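You operate a simulated robot arm through the tools that you are given. There is no shell and no other tool. Be economical: measure what you need, move in short steps, check, and stop when the job is done.

Carry out the task below with a simulated two-armed robot. There is one attempt and no reset: what you move stays moved.

## Task
Take the black motor housing labelled "52" from the top of the long yellow-legged bench and put it on the shelf under the stone slab. Put the steel adapter ring marked "72" from the top of the long yellow-legged bench on the green bench mat and the steel adapter ring labelled "27" on the lower shelf of the long yellow-legged bench. Pick up the clear beaker from the top of the long yellow-legged bench with one hand, pass it to the other hand and put it on the shelf under the stone slab. Put the white logger labelled "65" from the top of the valve stack bench on top of the small blue block and the white logger that says "29" on top of the blue printed block. Any order will do. Set down upright: black motor housing, clear beaker, white logger.

The check looks at the end state, three seconds after you hand in, the way a careful person would. Anything else that was tipped, shoved, dropped, spilled or broken makes it a failure.

## Robot
Two 7-joint arms with two-finger parallel grippers on one trunk, on a base that drives. Base frame: it is fixed to the floor where the robot stands at the start and does not move with it; the origin is under the middle of the robot, x ahead of it, y to its left, z up; the surface under the hand at the start is at about z = 800. Readings come in mm, degrees, newtons and seconds.
The left shoulder is at the start at [50, 209, 1096], the right one opposite. With the tool pointing down near the work surface each hand reaches from about 280 to 920 mm from the robot's upright axis, wherever it stands, measured 20 degrees to its own side. Places, roughly: black motor housing [750, 0, 750]; blue printed block [-2500, 2750, 750]; clear beaker [750, 1250, 750]; green bench mat (21x20 cm) [560, -320, 800]; lower shelf of the long yellow-legged bench [700, 300, 200]; shelf under the stone slab [700, 2500, 200]; small blue block (6x6x5 cm) [-3200, 3000, 800]; steel adapter ring [750, 500, 750]; white logger [-2500, 2750, 750]. Payload 4.4 kg a hand.
The tool frame of a hand sits at the grasp point between the pads (the TCP): z along the fingers, y along the line on which they close. The tips reach 23 mm beyond it. The gripper opens to 94 mm. The fingers are 38 mm wide and 10 mm thick; the gripper's body (54 by 96 mm) begins 39 mm behind the TCP.
Orientation is that of the tool frame in the base frame, as a unit quaternion [w, x, y, z]. With the fingers straight down and closing along the base's y, the tool's x points along the base's -x, its y along +y and its z along -z.

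## Interface
- The arms move only by the tool nudge_tool. It takes "left_increments", "right_increments" or both (then of equal length, played together; a hand with none holds still); each is a list of rows, each an object of numbers (a shift or turn left out is 0, a gripper value left out holds the last): "rx", "ry", "rz": the turn, a rotation vector about the base's x, y, z in units of 5 degrees (1.0 is 5 degrees); "tx", "ty", "tz": the shift along the base's x, y, z in units of 30 mm (1.0 is 30 mm); "gripper": the finger opening in mm, from 0 to 94. In form: [{"rx": .., "ry": .., "rz": .., "tx": .., "ty": .., "tz": .., "gripper": ..}, ...]. A call has 1 to 8 rows; each row shifts and turns the commanded pose from where the row before left it. A call with a number of a shift or a turn outside -1 to 1 is refused whole. A row lasts 0.2 s, in which the tool goes at most 50 mm and 8.6 degrees; a call with a longer step from one row to the next is refused whole, and so is a gripper value outside its range. Where a pose cannot be reached the arm comes as near as it can. A force on the tool above 40 N (or 10 N above the force at the start of the call, whichever is more), or a blocked arm, ends the call early, and 0.2 s more pass. Each finger travels about 108 mm/s and halts on what it meets, pressing with about 34 N; the grip force reading is that of the motor and also rises with nothing between the fingers. The clock runs only during rows and for 0.2 s after the last one: add rows that do not move to give the fingers time. It gives the time, the measured TCP pose, the force on the tool (base axes), the opening and the grip force at its end, in the units of the frame above (readings bear some noise), with the torque about the TCP (base axes, N m) and any sound that the robot's microphone picked up.
- Cameras (640 x 400 px; columns grow to the right, rows downward): "scene" is now at [153.8, 13.1, 1264.1]; the picture's right is [0.14, -0.99, 0.00], its down [-0.59, -0.08, -0.80] and it looks along [0.79, 0.11, -0.60] (base axes); focal length 240 px, centre (320, 200). "left" rides on the left gripper at [86, -16, -74] in its tool frame; the picture's right is [0.18, 0.98, 0.00], its down [-0.58, 0.11, -0.81] and it looks along [-0.79, 0.15, 0.59] (tool axes); focal length 243 px, centre (320, 200). "right" rides on the right gripper at [86, 16, -74] in its tool frame; the picture's right is [-0.18, 0.98, 0.00], its down [-0.58, -0.11, -0.81] and it looks along [-0.79, -0.15, 0.59] (tool axes); focal length 243 px, centre (320, 200). There is no depth. A picture from a camera that has moved, and an enlarged one, comes with that camera's place and axes in the base frame and with its lens.
- camera(camera): a new picture of that camera. No time passes.
- raise_lower(by): slides the trunk up (or, below 0, down) by that many mm; the arms and the scene camera ride with it, the base frame stays. It gives what a move gives, with no picture.
- roll_base(legs): drives the robot by 1 to 6 legs, each [ahead, left, turn to the left] in mm, mm and degrees, along the robot's own axes; the way and the turn of a leg run together, so that a leg with both is an arc; at most 1500 mm and 180 degrees a leg. The arms and the cameras ride along, it lands a little off, and it stops where it bumps. It gives what a move gives.
- head_to(pan, tilt): turns the head with the scene camera to pan (to the left, within 80 degrees either way) and tilt (down, from -29 to 69), counted from straight ahead of the robot. It gives what a move gives.
- close_up(camera, box): a new picture of the part [left, top, right, bottom] of that camera's present view, enlarged. No time passes.
- finish_job(): hands the job in; it is judged then, once.

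Go step by step. Nothing tells you exact positions but the pictures and the camera data: compare them with the known pose of the tool, close in by small moves and look again before you grip or let go. The budget is 196 turns and 176 pictures, counting those below and the enlarged ones. Unless the task says otherwise, let go and move clear before handing in.

The tools are called after "Call:" by a JSON object that holds its "method" and its "body". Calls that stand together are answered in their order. nudge_tool: Moves the arms, as the interface text tells. Its arguments: {"type":"object","properties":{"left_increments":{"type":"array"},"right_increments":{"type":"array"}},"required":[]} The other tools are called the same way: raise_lower (by) slides the trunk up or down; roll_base (legs) drives the base; head_to (pan, tilt) turns the head that bears the scene camera; camera (camera) takes a picture; close_up (camera, box) takes an enlarged picture of a part of a camera's view; finish_job () hands the job in.

At the start:

```text
t: 0.0
left_eef_pos: [546.5, 465.7, 1098.6]
left_orientation: [-0.001, 0.0, 1.0, 0.0]
left_force: [-0.4, -0.3, -0.7]
left_ft_torque: [-0.01, 0.0, 0.03]
left_finger_gap: 94.1
left_grasp_force: 0.1
right_eef_pos: [589.6, 12.0, 1087.2]
right_orientation: [0.0, 0.0, 1.0, 0.001]
right_force: [0.3, 0.0, -0.3]
right_ft_torque: [0.01, -0.01, 0.0]
right_finger_gap: 94.1
right_grasp_force: 0.0
trunk travel left (down, up): [-175.0, 388.0]
robot x, y, heading: [1.7, -0.4, -0.1]
head pan, tilt: [7.8, 36.7]
```

scene: 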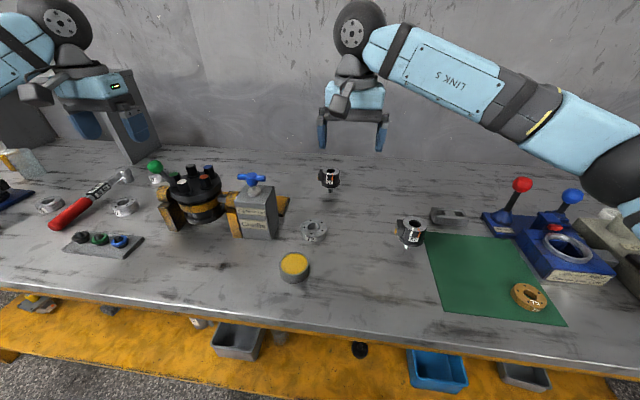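
right: 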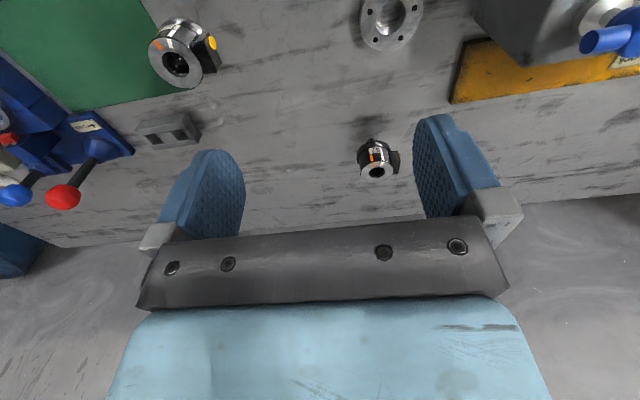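
left: 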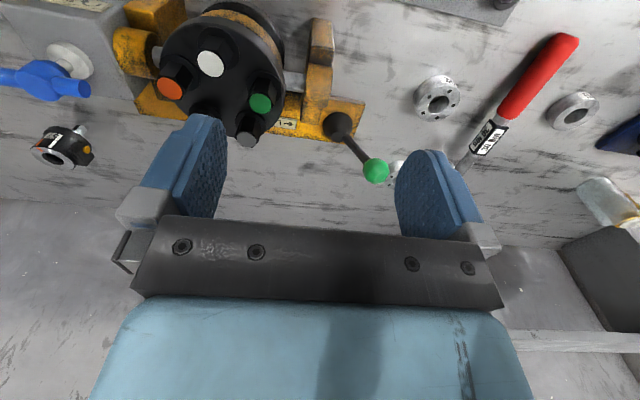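

I see the bench with rings and small motor-like cylinders; labels must be read first. I'll zoom on the candidates.

Call:
{"method": "close_up", "body": {"camera": "scene", "box": [280, 150, 460, 262]}}

Call:
{"method": "close_up", "body": {"camera": "right", "box": [130, 0, 450, 200]}}

Call:
{"method": "close_up", "body": {"camera": "left", "box": [380, 40, 640, 200]}}

Call:
{"method": "close_up", "body": {"camera": "scene", "box": [0, 130, 160, 260]}}

```text
3.56 times, centred on (370, 206) of scene
camera zoom: at [153.8, 13.1, 1264.1], right [0.14, -0.99, 0.0], down [-0.59, -0.08, -0.8], along [0.79, 0.11, -0.6], focal length 855 px, centre (142, 179)
```

zoom: 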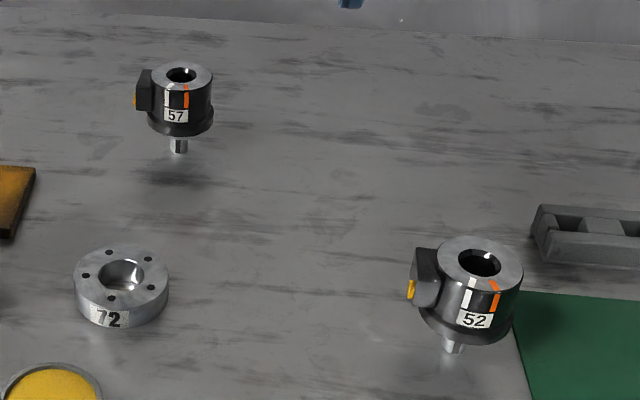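

```text
2.00 times, centred on (290, 100) of right
camera zoom: at [503.2, 29.7, 1163.4], right [0.18, 0.98, 0.0], down [0.58, -0.11, 0.81], along [0.79, -0.15, -0.59], focal length 485 px, centre (380, 400)
```

zoom: 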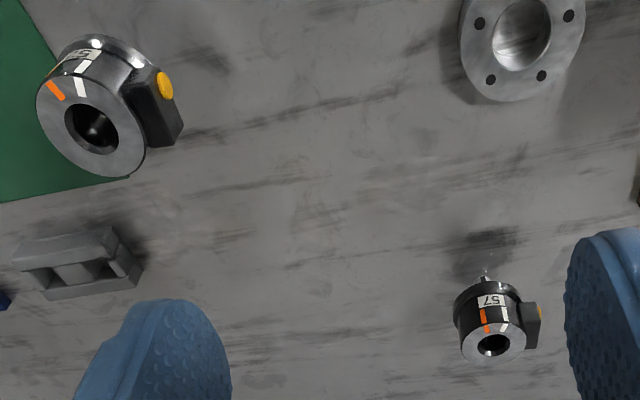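

```text
2.46 times, centred on (510, 120) of left
camera zoom: at [459.8, 450.2, 1174.0], right [-0.18, 0.98, 0.0], down [0.58, 0.11, 0.81], along [0.79, 0.15, -0.59], focal length 597 px, centre (-148, 397)
```

zoom: 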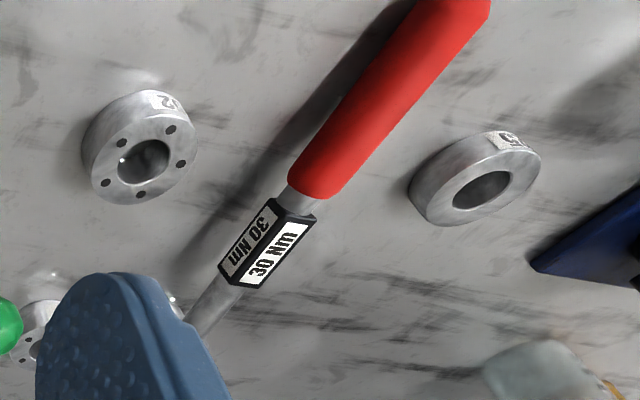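

```text
3.08 times, centred on (80, 195) of scene
camera zoom: at [153.8, 13.1, 1264.1], right [0.14, -0.99, 0.0], down [-0.59, -0.08, -0.8], along [0.79, 0.11, -0.6], focal length 740 px, centre (1058, 215)
```

zoom: 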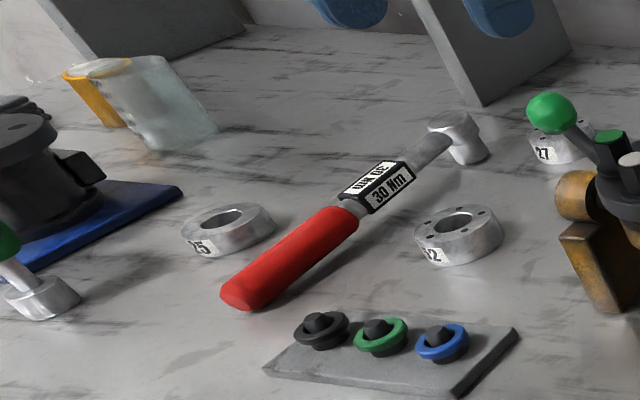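

Ring 72 is at about (615, 91), motor 52 at about (598, -150) standing on its shaft stub, ring 27 behind the valve. I start with ring 72, using the right hand: moving over it and looking.

Call:
{"method": "nudge_tool", "body": {"right_increments": [{"tx": 0.12, "ty": 0.38, "tz": -0.9}, {"tx": 0.12, "ty": 0.38, "tz": -0.9}, {"tx": 0.12, "ty": 0.38, "tz": -0.9}, {"tx": 0.12, "ty": 0.38, "tz": -0.9}, {"tx": 0.12, "ty": 0.38, "tz": -0.9}, {"tx": 0.12, "ty": 0.38, "tz": -0.9}, {"tx": 0.12, "ty": 0.35, "tz": -0.8}]}}

Call:
{"method": "camera", "body": {"camera": "right"}}

Call:
{"method": "camera", "body": {"camera": "scene"}}

```text
t: 1.6
left_eef_pos: [546.2, 465.7, 1098.2]
left_orientation: [0.0, 0.0, 1.0, -0.001]
left_force: [-0.2, -0.4, 0.1]
left_ft_torque: [0.0, 0.04, -0.01]
left_finger_gap: 93.8
left_grasp_force: 0.1
right_eef_pos: [615.8, 90.0, 900.8]
right_orientation: [0.0, 0.001, 1.0, 0.0]
right_force: [-0.5, 0.2, 0.8]
right_ft_torque: [0.01, -0.02, 0.0]
right_finger_gap: 94.2
right_grasp_force: 0.1
trunk travel left (down, up): [-175.0, 388.0]
robot x, y, heading: [0.4, -0.6, -0.3]
head pan, tilt: [7.8, 36.7]
```

```text
168 pictures are left
camera right: at [528.3, 107.6, 975.4], right [0.18, 0.98, 0.0], down [0.58, -0.11, 0.81], along [0.79, -0.15, -0.59], focal length 243 px, centre (320, 200)
```

right: 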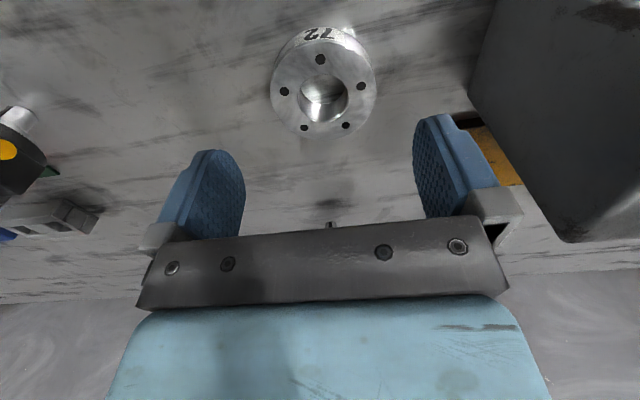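

```text
167 pictures are left
camera scene: at [154.1, 13.4, 1264.1], right [0.14, -0.99, 0.0], down [-0.59, -0.08, -0.8], along [0.79, 0.11, -0.6], focal length 240 px, centre (320, 200)
```

scene: 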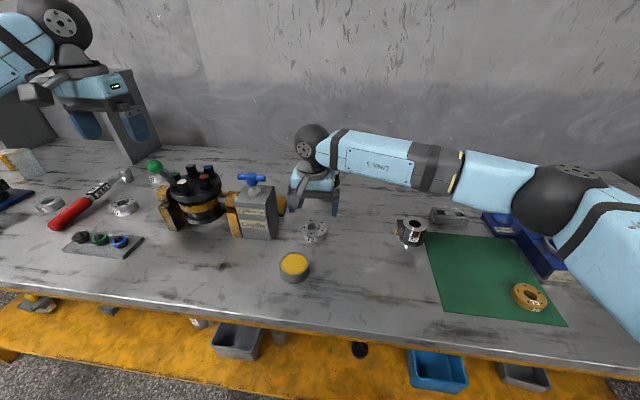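

The ring is centred under the gripper within a few mm at (612, 93). Descending and closing.

Call:
{"method": "nudge_tool", "body": {"right_increments": [{"tx": -0.09, "ty": 0.09, "tz": -0.8}, {"tz": -0.8}, {"tz": -0.8}, {"gripper": 60}, {"gripper": 50}, {"gripper": 50}]}}

Call:
{"method": "camera", "body": {"camera": "right"}}

```text
t: 3.0
left_eef_pos: [547.2, 466.4, 1099.8]
left_orientation: [-0.001, 0.0, 1.0, 0.0]
left_force: [0.6, 0.1, 0.7]
left_ft_torque: [-0.03, 0.0, 0.01]
left_finger_gap: 93.9
left_grasp_force: 0.0
right_eef_pos: [614.2, 92.2, 827.3]
right_orientation: [0.0, 0.0, 1.0, 0.0]
right_force: [0.9, -0.3, 0.7]
right_ft_torque: [0.03, -0.06, -0.04]
right_finger_gap: 70.8
right_grasp_force: 34.2
trunk travel left (down, up): [-175.0, 388.0]
robot x, y, heading: [-0.0, 0.1, 0.1]
head pan, tilt: [7.8, 36.7]
```

```text
166 pictures are left
camera right: at [527.4, 109.7, 903.9], right [0.18, 0.98, 0.0], down [0.58, -0.11, 0.81], along [0.79, -0.15, -0.59], focal length 243 px, centre (320, 200)
```

right: 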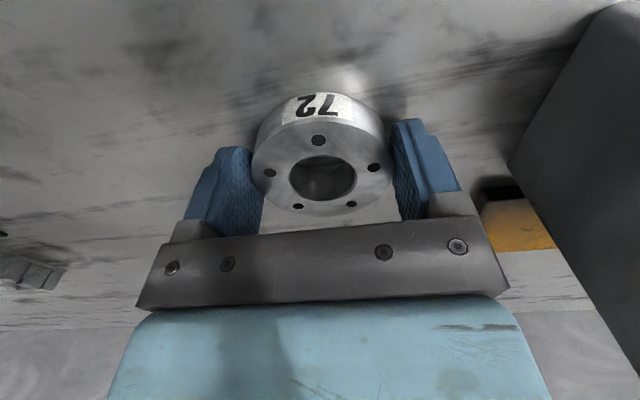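

Ring 72 is held (71 mm). Lifting, then carrying it above the motor housing to the mat.

Call:
{"method": "nudge_tool", "body": {"right_increments": [{"tz": 1, "gripper": 50}, {"tz": 1}, {"tz": 1}, {"tz": 1}, {"tz": 1, "ty": -0.5}, {"ty": -1}, {"ty": -1}, {"ty": -1}]}}

Call:
{"method": "nudge_tool", "body": {"right_increments": [{"ty": -1}, {"ty": -1}, {"ty": -1}, {"ty": -1}, {"ty": -1}, {"ty": -1}, {"ty": -1}, {"ty": -1}]}}

Call:
{"method": "nudge_tool", "body": {"right_increments": [{"ty": -1}, {"ty": -0.1}]}}

Call:
{"method": "camera", "body": {"camera": "scene"}}

Call:
{"method": "camera", "body": {"camera": "right"}}

```text
t: 4.8
left_eef_pos: [547.0, 465.3, 1100.4]
left_orientation: [-0.001, 0.0, 1.0, 0.0]
left_force: [0.5, 0.1, -0.3]
left_ft_torque: [0.02, 0.01, -0.03]
left_finger_gap: 93.9
left_grasp_force: 0.1
right_eef_pos: [611.9, -11.4, 980.1]
right_orientation: [-0.001, 0.0, 1.0, 0.001]
right_force: [-0.6, -0.6, -4.2]
right_ft_torque: [0.04, 0.03, -0.02]
right_finger_gap: 71.2
right_grasp_force: 34.1
trunk travel left (down, up): [-175.0, 388.0]
robot x, y, heading: [1.9, -3.9, -0.1]
head pan, tilt: [7.8, 36.7]
```

```text
t: 6.6
left_eef_pos: [546.8, 464.2, 1099.9]
left_orientation: [0.0, 0.0, 1.0, 0.001]
left_force: [0.7, 0.1, 0.2]
left_ft_torque: [0.04, 0.0, 0.0]
left_finger_gap: 94.0
left_grasp_force: 0.0
right_eef_pos: [613.4, -252.8, 979.8]
right_orientation: [0.0, 0.0, 1.0, 0.001]
right_force: [-0.2, -1.1, -4.6]
right_ft_torque: [-0.02, 0.02, 0.01]
right_finger_gap: 71.1
right_grasp_force: 34.1
trunk travel left (down, up): [-175.0, 388.0]
robot x, y, heading: [2.6, -0.1, -0.1]
head pan, tilt: [7.8, 36.7]
```

```text
t: 7.2
left_eef_pos: [546.9, 465.7, 1098.7]
left_orientation: [0.0, 0.0, 1.0, 0.0]
left_force: [0.0, 0.0, 0.0]
left_ft_torque: [-0.02, 0.02, -0.01]
left_finger_gap: 94.2
left_grasp_force: 0.1
right_eef_pos: [615.2, -282.6, 978.6]
right_orientation: [0.0, 0.0, 1.0, -0.001]
right_force: [-0.3, -0.3, -4.6]
right_ft_torque: [-0.01, 0.04, 0.02]
right_finger_gap: 71.0
right_grasp_force: 34.2
trunk travel left (down, up): [-175.0, 388.0]
robot x, y, heading: [4.4, 0.7, 0.3]
head pan, tilt: [7.8, 36.7]
```

```text
165 pictures are left
camera scene: at [154.5, 13.8, 1264.0], right [0.14, -0.99, 0.0], down [-0.59, -0.08, -0.8], along [0.79, 0.11, -0.6], focal length 240 px, centre (320, 200)
```

scene: 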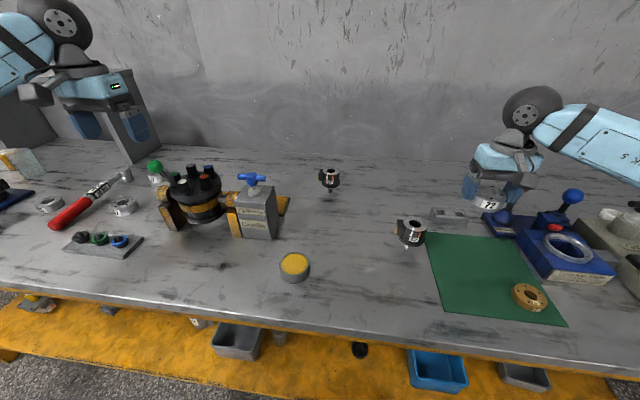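

```text
164 pictures are left
camera right: at [527.6, -266.7, 1055.1], right [0.18, 0.98, 0.0], down [0.58, -0.11, 0.81], along [0.79, -0.15, -0.59], focal length 243 px, centre (320, 200)
```

right: 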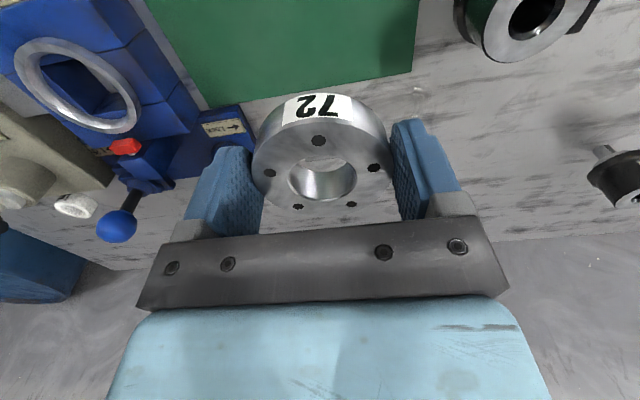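

Now moving back over the mat at (580, -290) and lowering to just above it.

Call:
{"method": "nudge_tool", "body": {"right_increments": [{"tx": -0.6, "ty": -0.12, "tz": -0.9}, {"tx": -0.57, "ty": -0.12, "tz": -0.9}, {"tz": -0.9}, {"tz": -0.9}, {"tz": -0.9}]}}

Call:
{"method": "camera", "body": {"camera": "scene"}}

```text
t: 8.4
left_eef_pos: [547.1, 465.2, 1098.1]
left_orientation: [0.0, 0.0, 1.0, 0.0]
left_force: [0.5, -0.2, 1.3]
left_ft_torque: [0.0, 0.0, 0.0]
left_finger_gap: 94.1
left_grasp_force: 0.1
right_eef_pos: [578.6, -290.1, 843.1]
right_orientation: [0.0, 0.0, 1.0, 0.0]
right_force: [-0.2, 0.3, -4.4]
right_ft_torque: [-0.03, 0.01, -0.01]
right_finger_gap: 71.0
right_grasp_force: 34.5
trunk travel left (down, up): [-175.0, 388.0]
robot x, y, heading: [2.0, -1.4, -0.4]
head pan, tilt: [7.8, 36.7]
```

```text
163 pictures are left
camera scene: at [154.6, 12.5, 1264.0], right [0.14, -0.99, 0.0], down [-0.59, -0.08, -0.8], along [0.79, 0.11, -0.6], focal length 240 px, centre (320, 200)
```

scene: 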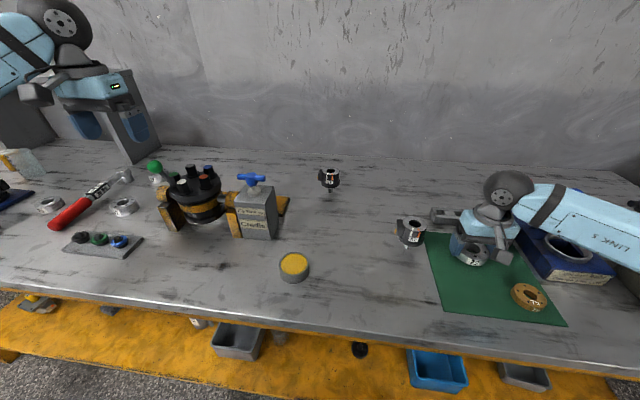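

Call:
{"method": "nudge_tool", "body": {"right_increments": [{"tz": -0.2}, {"tz": -0.2}, {}]}}

Call:
{"method": "close_up", "body": {"camera": "scene", "box": [380, 150, 640, 340]}}

```text
t: 9.2
left_eef_pos: [545.2, 464.8, 1099.2]
left_orientation: [-0.001, 0.0, 1.0, -0.001]
left_force: [-0.3, 0.1, 0.3]
left_ft_torque: [-0.02, -0.01, -0.01]
left_finger_gap: 93.9
left_grasp_force: 0.1
right_eef_pos: [576.9, -289.6, 832.2]
right_orientation: [-0.001, 0.0, 1.0, 0.0]
right_force: [-0.2, 0.7, -4.8]
right_ft_torque: [-0.01, 0.04, 0.02]
right_finger_gap: 71.1
right_grasp_force: 34.0
trunk travel left (down, up): [-175.0, 388.0]
robot x, y, heading: [-1.0, 2.3, 0.2]
head pan, tilt: [7.8, 36.7]
```

```text
2.11 times, centred on (510, 245) of scene
camera zoom: at [154.2, 12.9, 1264.0], right [0.14, -0.99, 0.0], down [-0.59, -0.08, -0.8], along [0.79, 0.11, -0.6], focal length 506 px, centre (-80, 105)
```

zoom: 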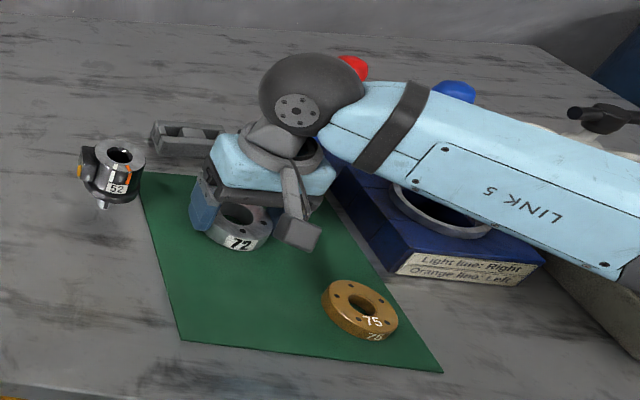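

Nearly down and no contact with the levers. Lowering a few mm more, opening and rising.

Call:
{"method": "nudge_tool", "body": {"right_increments": [{"tz": -0.08}, {}, {}]}}

Call:
{"method": "nudge_tool", "body": {"right_increments": [{"gripper": 78}, {"gripper": 88}, {"gripper": 92}, {"tz": 0.3}, {"tz": 1}, {"tz": 1}, {"tz": 1}, {"tz": 1}]}}

Call:
{"method": "close_up", "body": {"camera": "scene", "box": [380, 150, 640, 340]}}

```text
t: 10.0
left_eef_pos: [547.5, 466.5, 1099.6]
left_orientation: [-0.001, -0.001, 1.0, -0.001]
left_force: [0.2, 0.0, -0.2]
left_ft_torque: [0.0, 0.01, 0.0]
left_finger_gap: 93.9
left_grasp_force: 0.0
right_eef_pos: [578.1, -289.6, 830.5]
right_orientation: [0.001, 0.001, 1.0, 0.0]
right_force: [2.2, -1.2, 7.8]
right_ft_torque: [-0.07, 0.31, 0.04]
right_finger_gap: 71.3
right_grasp_force: 33.7
trunk travel left (down, up): [-175.0, 388.0]
robot x, y, heading: [2.5, -2.4, 0.1]
head pan, tilt: [7.8, 36.7]
```

```text
t: 11.8
left_eef_pos: [546.9, 467.0, 1099.9]
left_orientation: [0.0, 0.0, 1.0, 0.0]
left_force: [0.1, -0.1, 0.6]
left_ft_torque: [0.0, -0.01, -0.03]
left_finger_gap: 94.1
left_grasp_force: 0.2
right_eef_pos: [575.9, -290.5, 961.6]
right_orientation: [0.0, 0.0, 1.0, 0.0]
right_force: [0.0, -0.4, -0.2]
right_ft_torque: [-0.03, 0.01, 0.0]
right_finger_gap: 92.3
right_grasp_force: 0.1
trunk travel left (down, up): [-175.0, 388.0]
robot x, y, heading: [-2.7, 0.5, 0.1]
head pan, tilt: [7.8, 36.7]
```

```text
2.11 times, centred on (510, 245) of scene
camera zoom: at [153.6, 13.4, 1264.1], right [0.14, -0.99, 0.0], down [-0.59, -0.08, -0.8], along [0.79, 0.11, -0.6], focal length 506 px, centre (-80, 105)
```

zoom: 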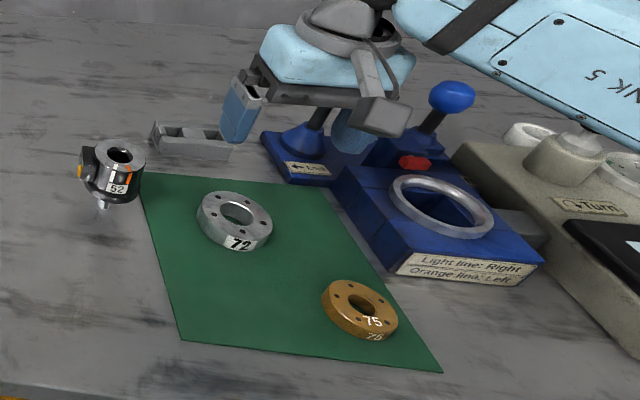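

Ring 72 sits on the mat. Next ring 27 at about (801, 677); I raise the right hand, drive left 500 mm, and look at the bench and at the shelf below.

Call:
{"method": "nudge_tool", "body": {"right_increments": [{"tz": 1}, {"tz": 1}, {"tz": 1}, {"tz": 1}, {"tz": 1}]}}

Call:
{"method": "roll_base", "body": {"legs": [[0, 500, 0]]}}

Call:
{"method": "head_to", "body": {"pan": 10, "tilt": 45}}

Call:
{"method": "camera", "body": {"camera": "scene"}}

Call:
{"method": "camera", "body": {"camera": "left"}}

```text
t: 13.0
left_eef_pos: [545.6, 466.1, 1099.1]
left_orientation: [0.001, 0.0, 1.0, 0.0]
left_force: [0.2, 0.4, -0.7]
left_ft_torque: [-0.02, -0.01, 0.03]
left_finger_gap: 93.9
left_grasp_force: 0.1
right_eef_pos: [577.2, -289.4, 1110.4]
right_orientation: [0.0, -0.001, 1.0, 0.0]
right_force: [0.6, 0.2, -0.8]
right_ft_torque: [0.01, 0.01, 0.02]
right_finger_gap: 91.9
right_grasp_force: 0.0
trunk travel left (down, up): [-175.0, 388.0]
robot x, y, heading: [-1.4, -4.6, 0.0]
head pan, tilt: [7.8, 36.7]
```

```text
t: 17.9
left_eef_pos: [552.1, 969.0, 1100.8]
left_orientation: [-0.001, 0.005, 1.0, 0.0]
left_force: [-0.2, -0.1, -0.6]
left_ft_torque: [0.0, 0.01, -0.01]
left_finger_gap: 94.0
left_grasp_force: 0.0
right_eef_pos: [576.4, 212.8, 1108.6]
right_orientation: [0.0, 0.005, 1.0, 0.0]
right_force: [-0.1, -0.6, -0.2]
right_ft_torque: [0.0, 0.01, 0.02]
right_finger_gap: 91.8
right_grasp_force: 0.2
trunk travel left (down, up): [-175.0, 388.0]
robot x, y, heading: [2.1, 506.7, -0.4]
head pan, tilt: [7.8, 36.7]
```

```text
t: 18.6
left_eef_pos: [552.7, 967.8, 1098.5]
left_orientation: [0.0, 0.005, 1.0, 0.0]
left_force: [0.4, 0.2, 0.5]
left_ft_torque: [0.0, 0.01, 0.01]
left_finger_gap: 94.4
left_grasp_force: 0.1
right_eef_pos: [576.1, 212.5, 1109.3]
right_orientation: [0.001, 0.005, 1.0, 0.001]
right_force: [-0.2, -0.4, -0.4]
right_ft_torque: [-0.01, 0.0, -0.01]
right_finger_gap: 91.9
right_grasp_force: 0.2
trunk travel left (down, up): [-175.0, 388.0]
robot x, y, heading: [6.6, 508.2, -0.6]
head pan, tilt: [10.0, 45.0]
```

```text
160 pictures are left
camera scene: at [149.8, 520.8, 1252.0], right [0.17, -0.99, 0.0], down [-0.7, -0.12, -0.71], along [0.7, 0.12, -0.71], focal length 240 px, centre (320, 200)
```

scene: 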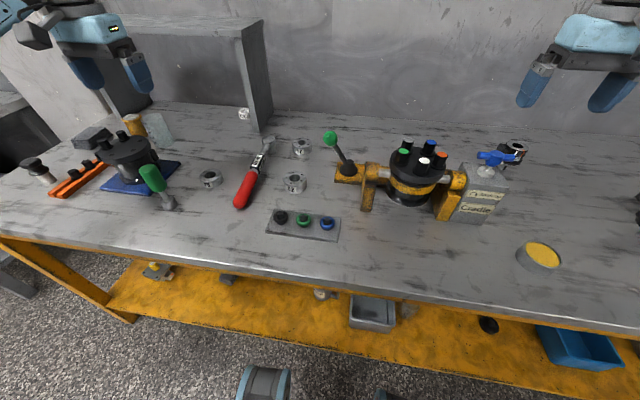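

```text
159 pictures are left
camera left: at [465.6, 952.9, 1174.0], right [-0.18, 0.98, 0.0], down [0.58, 0.1, 0.81], along [0.79, 0.14, -0.59], focal length 243 px, centre (320, 200)
```

left: 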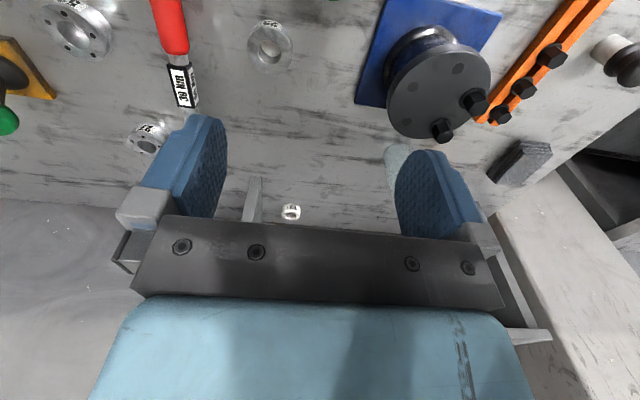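

Call:
{"method": "close_up", "body": {"camera": "scene", "box": [60, 90, 360, 278]}}

Call:
{"method": "close_up", "body": {"camera": "scene", "box": [100, 240, 440, 400]}}

```text
2.13 times, centred on (210, 184) of scene
camera zoom: at [149.8, 520.8, 1252.0], right [0.17, -0.99, 0.0], down [-0.7, -0.12, -0.71], along [0.7, 0.12, -0.71], focal length 512 px, centre (554, 234)
```

zoom: 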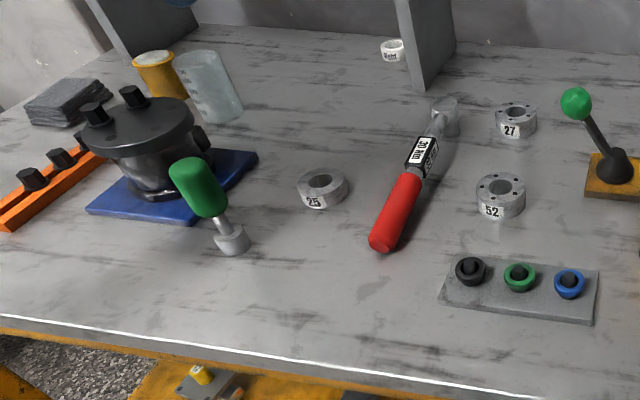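

```text
1.88 times, centred on (270, 320) of scene
camera zoom: at [149.8, 520.8, 1252.0], right [0.17, -0.99, 0.0], down [-0.7, -0.12, -0.71], along [0.7, 0.12, -0.71], focal length 453 px, centre (414, -26)
```

zoom: 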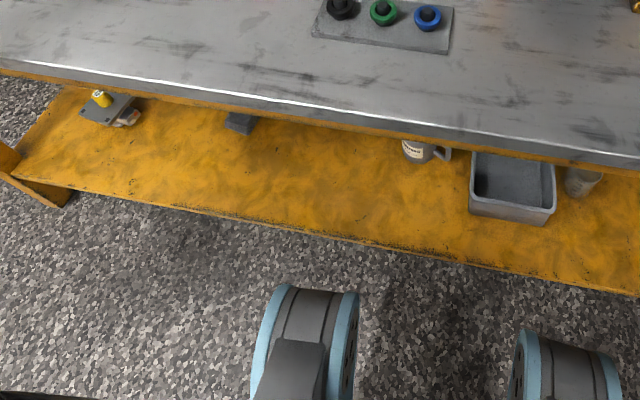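

The ring 27 stands free between wrench head and green ball lever; the yellow shelf in front (x≈500, y≈780) is free. I move the left hand toward ring 27 with a 30° forward tilt, so it can later reach under the bench.

Call:
{"method": "nudge_tool", "body": {"left_increments": [{"tx": 0.49, "ty": -0.92, "tz": -0.33, "ry": -1}, {"tx": 0.49, "ty": -0.92, "tz": -0.33, "ry": -1}, {"tx": 0.49, "ty": -0.92, "tz": -0.33, "ry": -1}, {"tx": 0.49, "ty": -0.92, "tz": -0.33, "ry": -1}, {"tx": 0.49, "ty": -0.92, "tz": -0.33, "ry": -1}, {"tx": 0.49, "ty": -0.92, "tz": -0.33, "ry": -1}, {"tx": 0.49, "ty": -0.92, "tz": -0.33}, {"tx": 0.49, "ty": -0.92, "tz": -0.33}]}}

Call:
{"method": "nudge_tool", "body": {"left_increments": [{"tx": 0.49, "ty": -0.92, "tz": -0.33}, {"tx": 0.49, "ty": -0.92, "tz": -0.33}]}}

Call:
{"method": "camera", "body": {"camera": "left"}}

Call:
{"method": "camera", "body": {"camera": "scene"}}

```text
t: 20.4
left_eef_pos: [670.1, 745.7, 1019.6]
left_orientation: [0.258, 0.004, 0.966, 0.001]
left_force: [-0.2, -0.5, -0.1]
left_ft_torque: [0.04, 0.02, 0.0]
left_finger_gap: 93.9
left_grasp_force: 0.0
right_eef_pos: [577.0, 212.0, 1108.8]
right_orientation: [0.0, 0.005, 1.0, -0.001]
right_force: [0.9, -0.4, 0.0]
right_ft_torque: [-0.01, 0.05, 0.0]
right_finger_gap: 91.8
right_grasp_force: 0.1
trunk travel left (down, up): [-175.0, 388.0]
robot x, y, heading: [0.6, 506.7, -0.4]
head pan, tilt: [10.0, 45.0]
```

```text
t: 21.1
left_eef_pos: [700.9, 693.2, 999.6]
left_orientation: [0.259, 0.004, 0.966, 0.001]
left_force: [-0.3, 0.2, 0.3]
left_ft_torque: [0.03, 0.01, 0.0]
left_finger_gap: 93.9
left_grasp_force: 0.0
right_eef_pos: [577.2, 211.5, 1108.0]
right_orientation: [0.0, 0.003, 1.0, 0.0]
right_force: [-0.5, -0.9, 0.2]
right_ft_torque: [-0.02, -0.02, 0.0]
right_finger_gap: 92.2
right_grasp_force: 0.1
trunk travel left (down, up): [-175.0, 388.0]
robot x, y, heading: [2.9, 507.9, -0.4]
head pan, tilt: [10.0, 45.0]
```

```text
156 pictures are left
camera left: at [588.3, 677.9, 1020.7], right [-0.15, 0.98, -0.09], down [0.1, 0.1, 0.99], along [0.98, 0.14, -0.12], focal length 243 px, centre (320, 200)
```

left: 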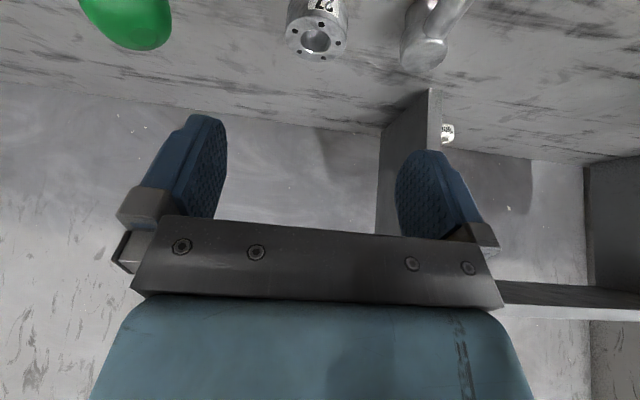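

```text
155 pictures are left
camera scene: at [150.0, 520.5, 1251.9], right [0.17, -0.99, 0.0], down [-0.7, -0.12, -0.71], along [0.7, 0.12, -0.71], focal length 240 px, centre (320, 200)
```

scene: 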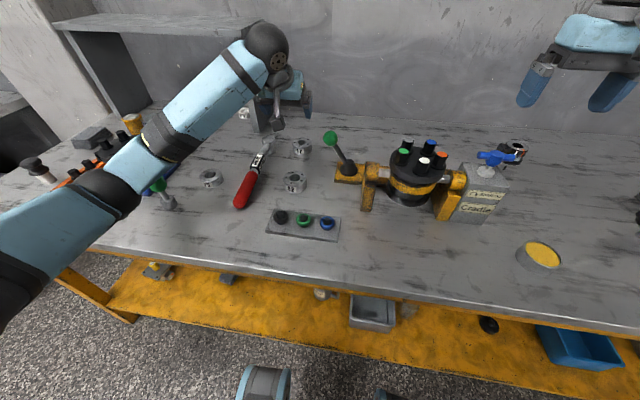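

Call:
{"method": "nudge_tool", "body": {"left_increments": [{"tx": 0.68, "tz": -1}, {"tx": 0.68, "tz": -1}, {"tx": 0.68, "tz": -1}, {"tx": 0.68, "tz": -1}]}}

Call:
{"method": "camera", "body": {"camera": "left"}}

Call:
{"method": "close_up", "body": {"camera": "scene", "box": [200, 60, 400, 220]}}

```text
t: 22.1
left_eef_pos: [780.8, 693.0, 879.2]
left_orientation: [0.257, 0.005, 0.966, 0.001]
left_force: [-0.5, -0.2, 1.1]
left_ft_torque: [0.01, 0.04, 0.0]
left_finger_gap: 93.9
left_grasp_force: 0.1
right_eef_pos: [577.3, 212.5, 1108.4]
right_orientation: [0.0, 0.004, 1.0, 0.0]
right_force: [0.3, 0.5, 0.7]
right_ft_torque: [0.03, 0.01, -0.02]
right_finger_gap: 91.8
right_grasp_force: 0.1
trunk travel left (down, up): [-175.0, 388.0]
robot x, y, heading: [0.5, 505.8, -0.3]
head pan, tilt: [10.0, 45.0]
```

```text
154 pictures are left
camera left: at [667.4, 678.8, 900.9], right [-0.15, 0.98, -0.09], down [0.1, 0.1, 0.99], along [0.98, 0.14, -0.12], focal length 243 px, centre (320, 200)
```

left: 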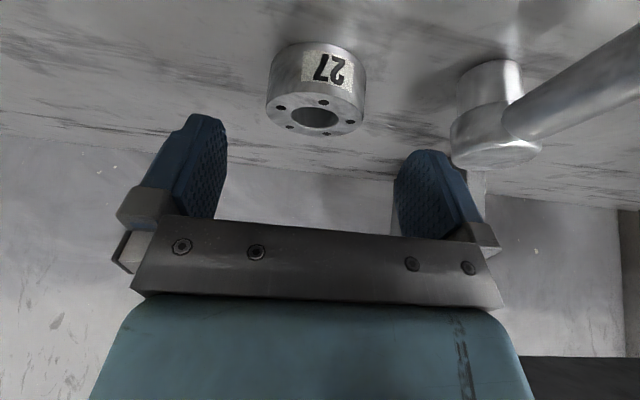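

```text
2.50 times, centred on (300, 140) of scene
camera zoom: at [150.3, 520.8, 1251.9], right [0.17, -0.99, 0.0], down [-0.7, -0.12, -0.71], along [0.7, 0.12, -0.71], focal length 601 px, centre (370, 350)
```

zoom: 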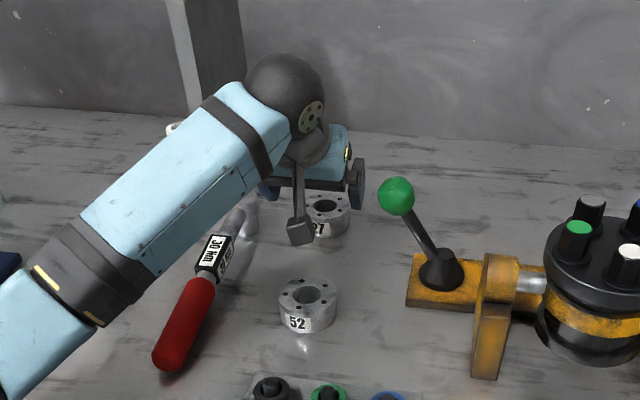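

Aligned with ring 27 (centre about (820, 694)). Going in the rest of the way and closing.

Call:
{"method": "nudge_tool", "body": {"left_increments": [{"tx": 0.65, "tz": -0.85}, {"tx": 0.65, "tz": -0.8}, {}, {"gripper": 70}, {"gripper": 50}, {"gripper": 50}]}}

Call:
{"method": "camera", "body": {"camera": "left"}}

```text
t: 23.4
left_eef_pos: [819.1, 693.8, 837.6]
left_orientation: [0.262, 0.002, 0.965, 0.003]
left_force: [-0.4, 0.1, 0.7]
left_ft_torque: [0.0, 0.01, 0.01]
left_finger_gap: 63.4
left_grasp_force: 33.8
right_eef_pos: [572.8, 211.9, 1111.6]
right_orientation: [0.002, 0.004, 1.0, 0.001]
right_force: [0.2, 0.2, -0.7]
right_ft_torque: [-0.01, 0.01, 0.02]
right_finger_gap: 91.9
right_grasp_force: 0.0
trunk travel left (down, up): [-175.0, 388.0]
robot x, y, heading: [2.9, 506.1, -0.7]
head pan, tilt: [10.0, 45.0]
```

```text
152 pictures are left
camera left: at [705.7, 678.6, 857.2], right [-0.15, 0.98, -0.09], down [0.09, 0.1, 0.99], along [0.98, 0.14, -0.11], focal length 243 px, centre (320, 200)
```

left: 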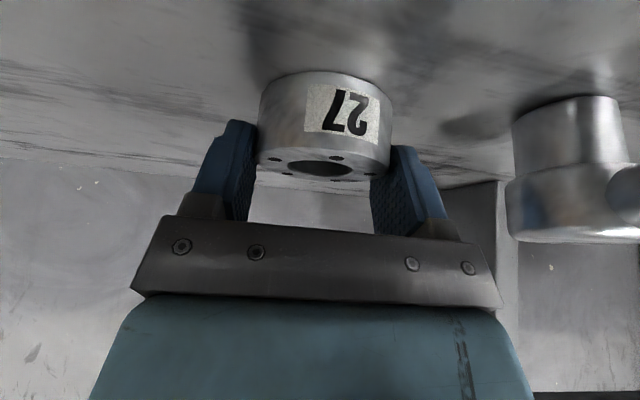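

Gripped at 63 mm. Lifting to check it comes along.

Call:
{"method": "nudge_tool", "body": {"left_increments": [{"tx": -0.3, "tz": 0.8}, {"tx": -0.4, "tz": 1}, {"tx": -0.4, "tz": 1}, {"tx": -0.4, "tz": 1}, {"tx": -0.4, "tz": 1}]}}

Call:
{"method": "camera", "body": {"camera": "left"}}

```text
t: 24.6
left_eef_pos: [762.8, 689.3, 974.1]
left_orientation: [0.259, 0.005, 0.966, 0.001]
left_force: [0.1, 0.1, -4.9]
left_ft_torque: [0.0, 0.0, 0.02]
left_finger_gap: 63.3
left_grasp_force: 34.4
right_eef_pos: [576.0, 210.2, 1108.5]
right_orientation: [0.0, 0.004, 1.0, 0.0]
right_force: [-0.4, 0.6, -0.4]
right_ft_torque: [-0.02, -0.03, 0.0]
right_finger_gap: 91.9
right_grasp_force: 0.0
trunk travel left (down, up): [-175.0, 388.0]
robot x, y, heading: [3.9, 505.1, -0.5]
head pan, tilt: [10.0, 45.0]
```

```text
151 pictures are left
camera left: at [649.7, 675.5, 996.1], right [-0.15, 0.98, -0.09], down [0.1, 0.1, 0.99], along [0.98, 0.14, -0.12], focal length 243 px, centre (320, 200)
```

left: 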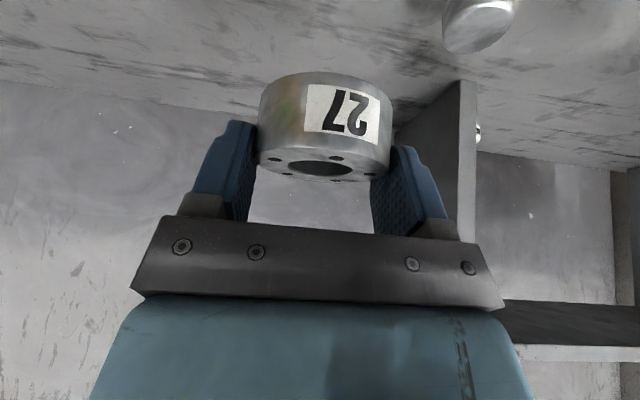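

Ring 27 is firmly held. I retract the hand, back the base off 300 mm, and lower the trunk.

Call:
{"method": "nudge_tool", "body": {"left_increments": [{"tx": -1, "tz": 0.3}, {"tx": -1, "tz": 0.3}, {"tx": -1, "tz": 0.3}, {"tx": -1}, {"tx": -1}, {"tx": -1}, {"tx": -1}, {"tx": -1}]}}

Call:
{"method": "roll_base", "body": {"legs": [[-320, 100, 0]]}}

Call:
{"method": "raise_lower", "body": {"by": -170}}

Call:
{"method": "camera", "body": {"camera": "scene"}}

```text
t: 26.4
left_eef_pos: [521.2, 694.1, 1002.6]
left_orientation: [0.259, 0.004, 0.966, 0.001]
left_force: [-0.2, -0.5, -4.7]
left_ft_torque: [0.02, 0.02, 0.02]
left_finger_gap: 63.3
left_grasp_force: 34.2
right_eef_pos: [576.7, 210.8, 1109.8]
right_orientation: [0.0, 0.004, 1.0, 0.0]
right_force: [0.2, -0.3, 0.5]
right_ft_torque: [-0.02, 0.03, 0.01]
right_finger_gap: 92.0
right_grasp_force: 0.0
trunk travel left (down, up): [-175.0, 388.0]
robot x, y, heading: [0.6, 503.8, -0.5]
head pan, tilt: [10.0, 45.0]
```

```text
t: 28.7
left_eef_pos: [203.4, 796.0, 1002.1]
left_orientation: [0.259, 0.005, 0.966, 0.001]
left_force: [-1.1, -0.4, -4.3]
left_ft_torque: [0.0, -0.01, 0.0]
left_finger_gap: 63.2
left_grasp_force: 34.5
right_eef_pos: [258.2, 314.1, 1109.3]
right_orientation: [0.0, 0.005, 1.0, 0.0]
right_force: [0.1, -0.4, -0.1]
right_ft_torque: [0.03, -0.02, -0.01]
right_finger_gap: 92.1
right_grasp_force: 0.0
trunk travel left (down, up): [-175.0, 388.0]
robot x, y, heading: [-316.1, 607.2, -0.6]
head pan, tilt: [10.0, 45.0]
```

```text
t: 30.6
left_eef_pos: [203.3, 794.6, 832.2]
left_orientation: [0.259, 0.005, 0.966, 0.001]
left_force: [0.3, 0.3, -5.9]
left_ft_torque: [-0.02, -0.02, 0.01]
left_finger_gap: 63.4
left_grasp_force: 33.6
right_eef_pos: [257.7, 314.2, 939.6]
right_orientation: [0.0, 0.004, 1.0, 0.0]
right_force: [-0.3, -0.2, 0.0]
right_ft_torque: [-0.02, -0.02, -0.02]
right_finger_gap: 92.0
right_grasp_force: 0.0
trunk travel left (down, up): [-5.0, 558.0]
robot x, y, heading: [-316.3, 607.6, -0.7]
head pan, tilt: [10.0, 45.0]
```

```text
150 pictures are left
camera scene: at [-168.8, 623.5, 1081.9], right [0.16, -0.99, 0.0], down [-0.7, -0.12, -0.71], along [0.7, 0.12, -0.71], focal length 240 px, centre (320, 200)
```

scene: 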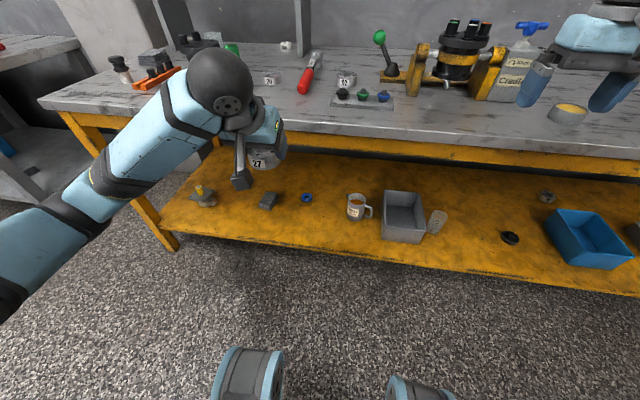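

The shelf is well visible with a free area around (500, 800). Lowering the hand in front of the bench.

Call:
{"method": "nudge_tool", "body": {"left_increments": [{"tz": -1}, {"tz": -1}, {"tz": -1}, {"tz": -1}, {"tz": -1}, {"tz": -1}, {"tz": -1}, {"tz": -1}]}}

Call:
{"method": "nudge_tool", "body": {"left_increments": [{"tz": -1}, {"tz": -1}, {"tz": -1}, {"tz": -1}, {"tz": -1}, {"tz": -1}, {}]}}

Call:
{"method": "camera", "body": {"camera": "scene"}}

Call:
{"method": "camera", "body": {"camera": "left"}}

```text
t: 32.4
left_eef_pos: [204.3, 794.5, 591.6]
left_orientation: [0.259, 0.005, 0.966, 0.001]
left_force: [-0.2, 0.4, -4.7]
left_ft_torque: [-0.01, 0.01, 0.0]
left_finger_gap: 63.4
left_grasp_force: 33.9
right_eef_pos: [257.2, 314.6, 938.8]
right_orientation: [0.0, 0.005, 1.0, 0.0]
right_force: [-0.1, -0.4, 0.3]
right_ft_torque: [0.04, 0.02, -0.01]
right_finger_gap: 91.9
right_grasp_force: 0.1
trunk travel left (down, up): [-5.0, 558.0]
robot x, y, heading: [-315.3, 610.1, -0.5]
head pan, tilt: [10.0, 45.0]
```

```text
t: 34.0
left_eef_pos: [203.3, 795.2, 411.9]
left_orientation: [0.259, 0.004, 0.966, 0.001]
left_force: [0.7, 0.2, -5.0]
left_ft_torque: [0.01, 0.0, -0.03]
left_finger_gap: 63.4
left_grasp_force: 34.0
right_eef_pos: [257.8, 314.3, 938.9]
right_orientation: [0.0, 0.005, 1.0, 0.0]
right_force: [-0.7, 0.2, -1.0]
right_ft_torque: [-0.03, 0.0, -0.03]
right_finger_gap: 92.0
right_grasp_force: 0.0
trunk travel left (down, up): [-5.0, 558.0]
robot x, y, heading: [-318.8, 608.3, -0.4]
head pan, tilt: [10.0, 45.0]
```

```text
149 pictures are left
camera scene: at [-168.6, 623.5, 1081.8], right [0.16, -0.99, 0.0], down [-0.7, -0.12, -0.71], along [0.7, 0.12, -0.71], focal length 240 px, centre (320, 200)
```

scene: 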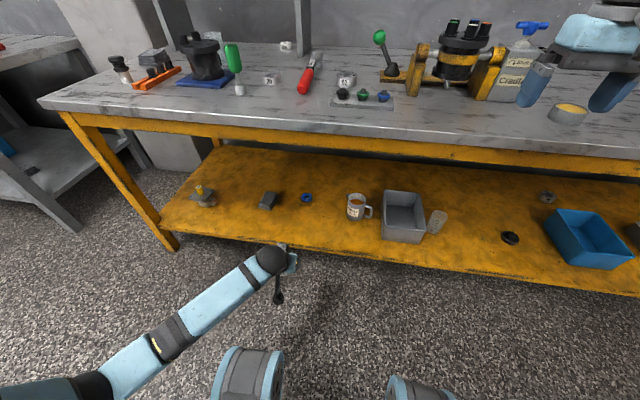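

```text
148 pictures are left
camera left: at [91.7, 779.7, 433.6], right [-0.15, 0.98, -0.09], down [0.1, 0.1, 0.99], along [0.98, 0.14, -0.12], focal length 243 px, centre (320, 200)
```

left: 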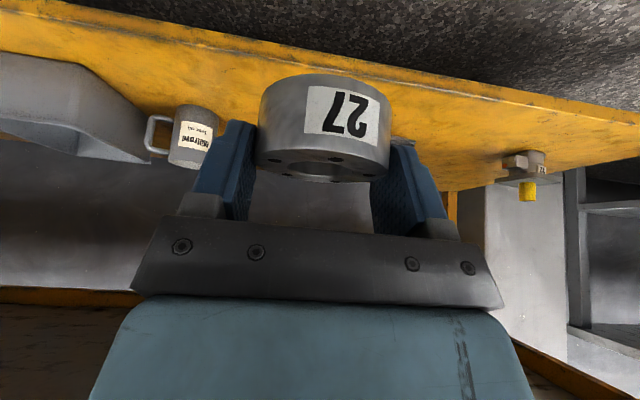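

Call:
{"method": "nudge_tool", "body": {"left_increments": [{"tx": 1, "tz": -0.4}, {"tx": 1, "tz": -0.4}, {"tx": 1, "tz": -0.4}, {"tx": 1, "tz": -0.4}, {"tx": 1, "tz": -0.4}, {"tx": 1, "tz": -0.4}, {"tx": 1, "tz": -0.4}, {"tx": 1, "tz": -0.4}]}}

Call:
{"method": "nudge_tool", "body": {"left_increments": [{"tx": 1}, {"tx": 1}, {}]}}

Call:
{"method": "camera", "body": {"camera": "scene"}}

Call:
{"method": "camera", "body": {"camera": "left"}}

```text
t: 35.8
left_eef_pos: [442.9, 794.5, 314.2]
left_orientation: [0.258, 0.004, 0.966, 0.002]
left_force: [-1.2, 0.2, -4.9]
left_ft_torque: [-0.03, 0.0, -0.01]
left_finger_gap: 63.7
left_grasp_force: 34.0
right_eef_pos: [257.9, 313.3, 938.1]
right_orientation: [-0.001, 0.004, 1.0, 0.0]
right_force: [0.1, -0.2, -0.4]
right_ft_torque: [-0.04, -0.01, -0.01]
right_finger_gap: 92.2
right_grasp_force: 0.1
trunk travel left (down, up): [-5.0, 558.0]
robot x, y, heading: [-315.3, 607.4, -0.5]
head pan, tilt: [10.0, 45.0]
```

```text
t: 36.6
left_eef_pos: [486.7, 795.0, 320.7]
left_orientation: [0.259, 0.005, 0.966, 0.001]
left_force: [-0.1, -0.3, -4.7]
left_ft_torque: [-0.02, -0.01, 0.0]
left_finger_gap: 63.4
left_grasp_force: 34.3
left hand out of reach, approached as far as the arm can: row 2
right_eef_pos: [258.3, 313.9, 939.7]
right_orientation: [0.0, 0.005, 1.0, 0.0]
right_force: [0.6, -0.4, 0.4]
right_ft_torque: [0.01, 0.02, 0.0]
right_finger_gap: 92.1
right_grasp_force: 0.0
trunk travel left (down, up): [-5.0, 558.0]
robot x, y, heading: [-316.9, 608.7, -0.5]
head pan, tilt: [10.0, 45.0]
```

```text
147 pictures are left
camera scene: at [-168.6, 623.3, 1081.9], right [0.16, -0.99, 0.0], down [-0.7, -0.12, -0.71], along [0.7, 0.12, -0.71], focal length 240 px, centre (320, 200)
```

scene: 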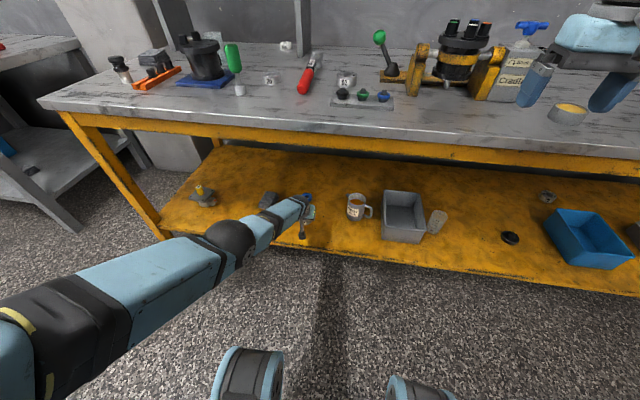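

```text
146 pictures are left
camera left: at [373.7, 781.1, 341.5], right [-0.15, 0.98, -0.09], down [0.1, 0.1, 0.99], along [0.98, 0.14, -0.12], focal length 243 px, centre (320, 200)
```

left: 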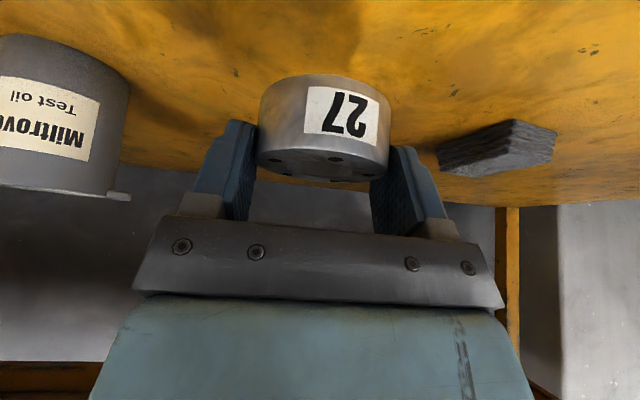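

Arm is near its reach limit, so I drive 60 mm ahead and then lower toward the shelf.

Call:
{"method": "roll_base", "body": {"legs": [[60, 0, 0]]}}

Call:
{"method": "nudge_tool", "body": {"left_increments": [{"tx": -0.6, "tz": -0.8}, {"tx": -0.6, "tz": -0.8}, {}]}}

Call:
{"method": "camera", "body": {"camera": "left"}}

Call:
{"method": "close_up", "body": {"camera": "scene", "box": [200, 150, 440, 300]}}

```text
t: 37.5
left_eef_pos: [546.7, 795.5, 319.0]
left_orientation: [0.258, 0.005, 0.966, 0.001]
left_force: [0.0, 0.5, -5.5]
left_ft_torque: [0.03, 0.04, -0.01]
left_finger_gap: 63.3
left_grasp_force: 34.0
right_eef_pos: [318.6, 314.0, 938.7]
right_orientation: [-0.001, 0.004, 1.0, 0.0]
right_force: [-0.1, -1.2, -0.1]
right_ft_torque: [-0.01, 0.03, -0.01]
right_finger_gap: 92.0
right_grasp_force: 0.1
trunk travel left (down, up): [-5.0, 558.0]
robot x, y, heading: [-262.7, 607.9, -0.5]
head pan, tilt: [10.0, 45.0]
```

```text
t: 38.4
left_eef_pos: [508.7, 796.3, 272.5]
left_orientation: [0.257, 0.004, 0.966, 0.002]
left_force: [-0.1, 0.0, -4.6]
left_ft_torque: [0.02, 0.0, 0.01]
left_finger_gap: 63.5
left_grasp_force: 33.9
right_eef_pos: [317.9, 313.4, 938.8]
right_orientation: [0.0, 0.005, 1.0, 0.0]
right_force: [0.3, 0.1, 0.4]
right_ft_torque: [-0.03, -0.01, 0.03]
right_finger_gap: 91.9
right_grasp_force: 0.1
trunk travel left (down, up): [-5.0, 558.0]
robot x, y, heading: [-255.8, 607.7, -0.7]
head pan, tilt: [10.0, 45.0]
```

```text
145 pictures are left
camera left: at [396.1, 781.4, 294.2], right [-0.15, 0.98, -0.09], down [0.1, 0.1, 0.99], along [0.98, 0.14, -0.12], focal length 243 px, centre (320, 200)
```

left: 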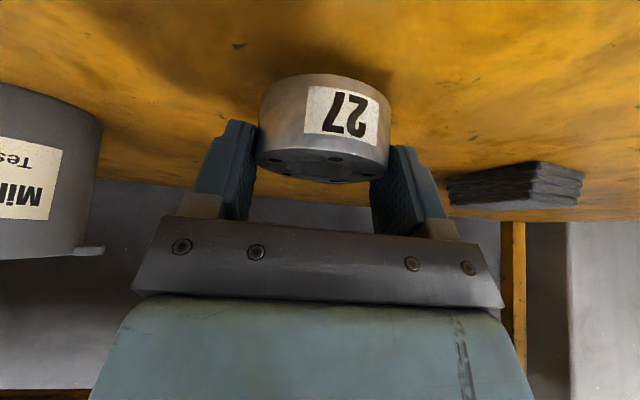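

```text
2.67 times, centred on (320, 225) of scene
camera zoom: at [-108.6, 623.0, 1081.8], right [0.16, -0.99, 0.0], down [-0.7, -0.12, -0.71], along [0.7, 0.12, -0.71], focal length 641 px, centre (320, 133)
```

zoom: 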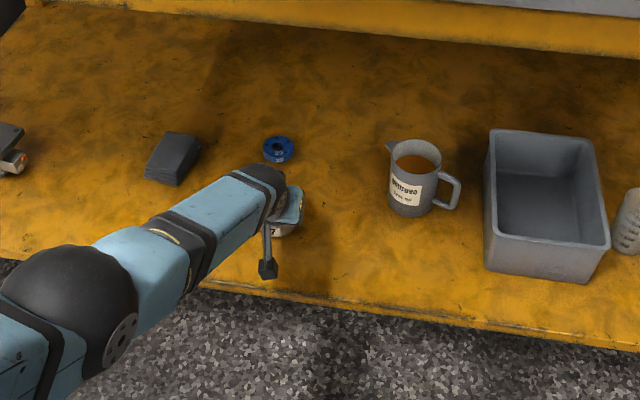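

Ring hovers above free shelf. Lowering in small steps until contact.

Call:
{"method": "nudge_tool", "body": {"left_increments": [{"tz": -0.3}, {"tz": -0.3}, {"tz": -0.2}, {}]}}

```text
t: 39.4
left_eef_pos: [498.5, 798.0, 257.0]
left_orientation: [0.258, 0.005, 0.966, 0.001]
left_force: [1.4, -0.4, -5.9]
left_ft_torque: [0.0, 0.0, -0.03]
left_finger_gap: 63.2
left_grasp_force: 34.1
left hand out of reach, approached as far as the arm can: row 1, 2, 3
right_eef_pos: [318.0, 313.6, 938.1]
right_orientation: [0.001, 0.005, 1.0, 0.0]
right_force: [-0.2, 0.3, 0.1]
right_ft_torque: [0.01, 0.01, 0.01]
right_finger_gap: 92.0
right_grasp_force: 0.1
trunk travel left (down, up): [-5.0, 558.0]
robot x, y, heading: [-259.1, 609.7, -0.7]
head pan, tilt: [10.0, 45.0]
```

Call:
{"method": "roll_base", "body": {"legs": [[70, 0, 0]]}}

Call:
{"method": "nudge_tool", "body": {"left_increments": [{"tx": -0.7}, {"tx": -0.7, "tz": -0.1}, {}]}}

Call:
{"method": "camera", "body": {"camera": "left"}}

```text
t: 40.4
left_eef_pos: [567.2, 796.5, 257.6]
left_orientation: [0.258, 0.004, 0.966, 0.001]
left_force: [0.1, 0.1, -5.3]
left_ft_torque: [0.01, -0.01, -0.02]
left_finger_gap: 63.3
left_grasp_force: 33.6
right_eef_pos: [386.9, 313.2, 938.2]
right_orientation: [0.0, 0.005, 1.0, -0.001]
right_force: [0.5, 0.5, 0.6]
right_ft_torque: [0.01, -0.01, 0.0]
right_finger_gap: 92.0
right_grasp_force: 0.1
trunk travel left (down, up): [-5.0, 558.0]
robot x, y, heading: [-185.4, 609.0, -0.6]
head pan, tilt: [10.0, 45.0]
```

```text
t: 41.4
left_eef_pos: [601.9, 807.2, 337.7]
left_orientation: [0.316, 0.001, 0.949, 0.007]
left_force: [-0.1, -0.8, -5.2]
left_ft_torque: [-0.01, -0.02, 0.0]
left_finger_gap: 63.2
left_grasp_force: 34.1
right_eef_pos: [385.5, 311.4, 937.6]
right_orientation: [0.001, 0.004, 1.0, 0.001]
right_force: [-0.4, 0.2, 0.7]
right_ft_torque: [-0.02, -0.03, 0.0]
right_finger_gap: 92.2
right_grasp_force: 0.0
trunk travel left (down, up): [-5.0, 558.0]
robot x, y, heading: [-188.8, 607.7, -0.6]
head pan, tilt: [10.0, 45.0]
stopped in row 3 (left hand): the arm was blocked; the commanded pose is now the measured one
```

```text
143 pictures are left
camera left: at [488.0, 790.5, 345.5], right [-0.15, 0.98, -0.1], down [-0.02, 0.1, 1.0], along [0.99, 0.15, 0.0], focal length 243 px, centre (320, 200)
```

left: 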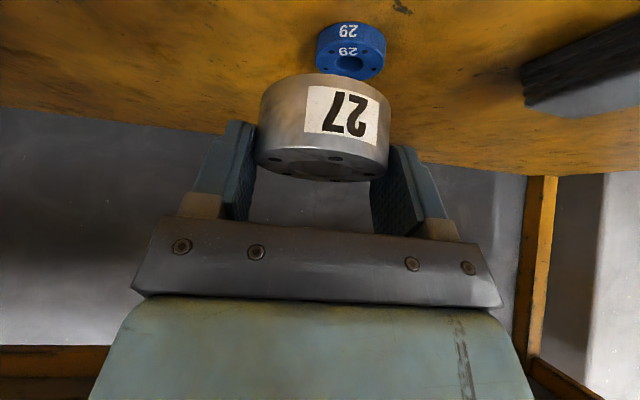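

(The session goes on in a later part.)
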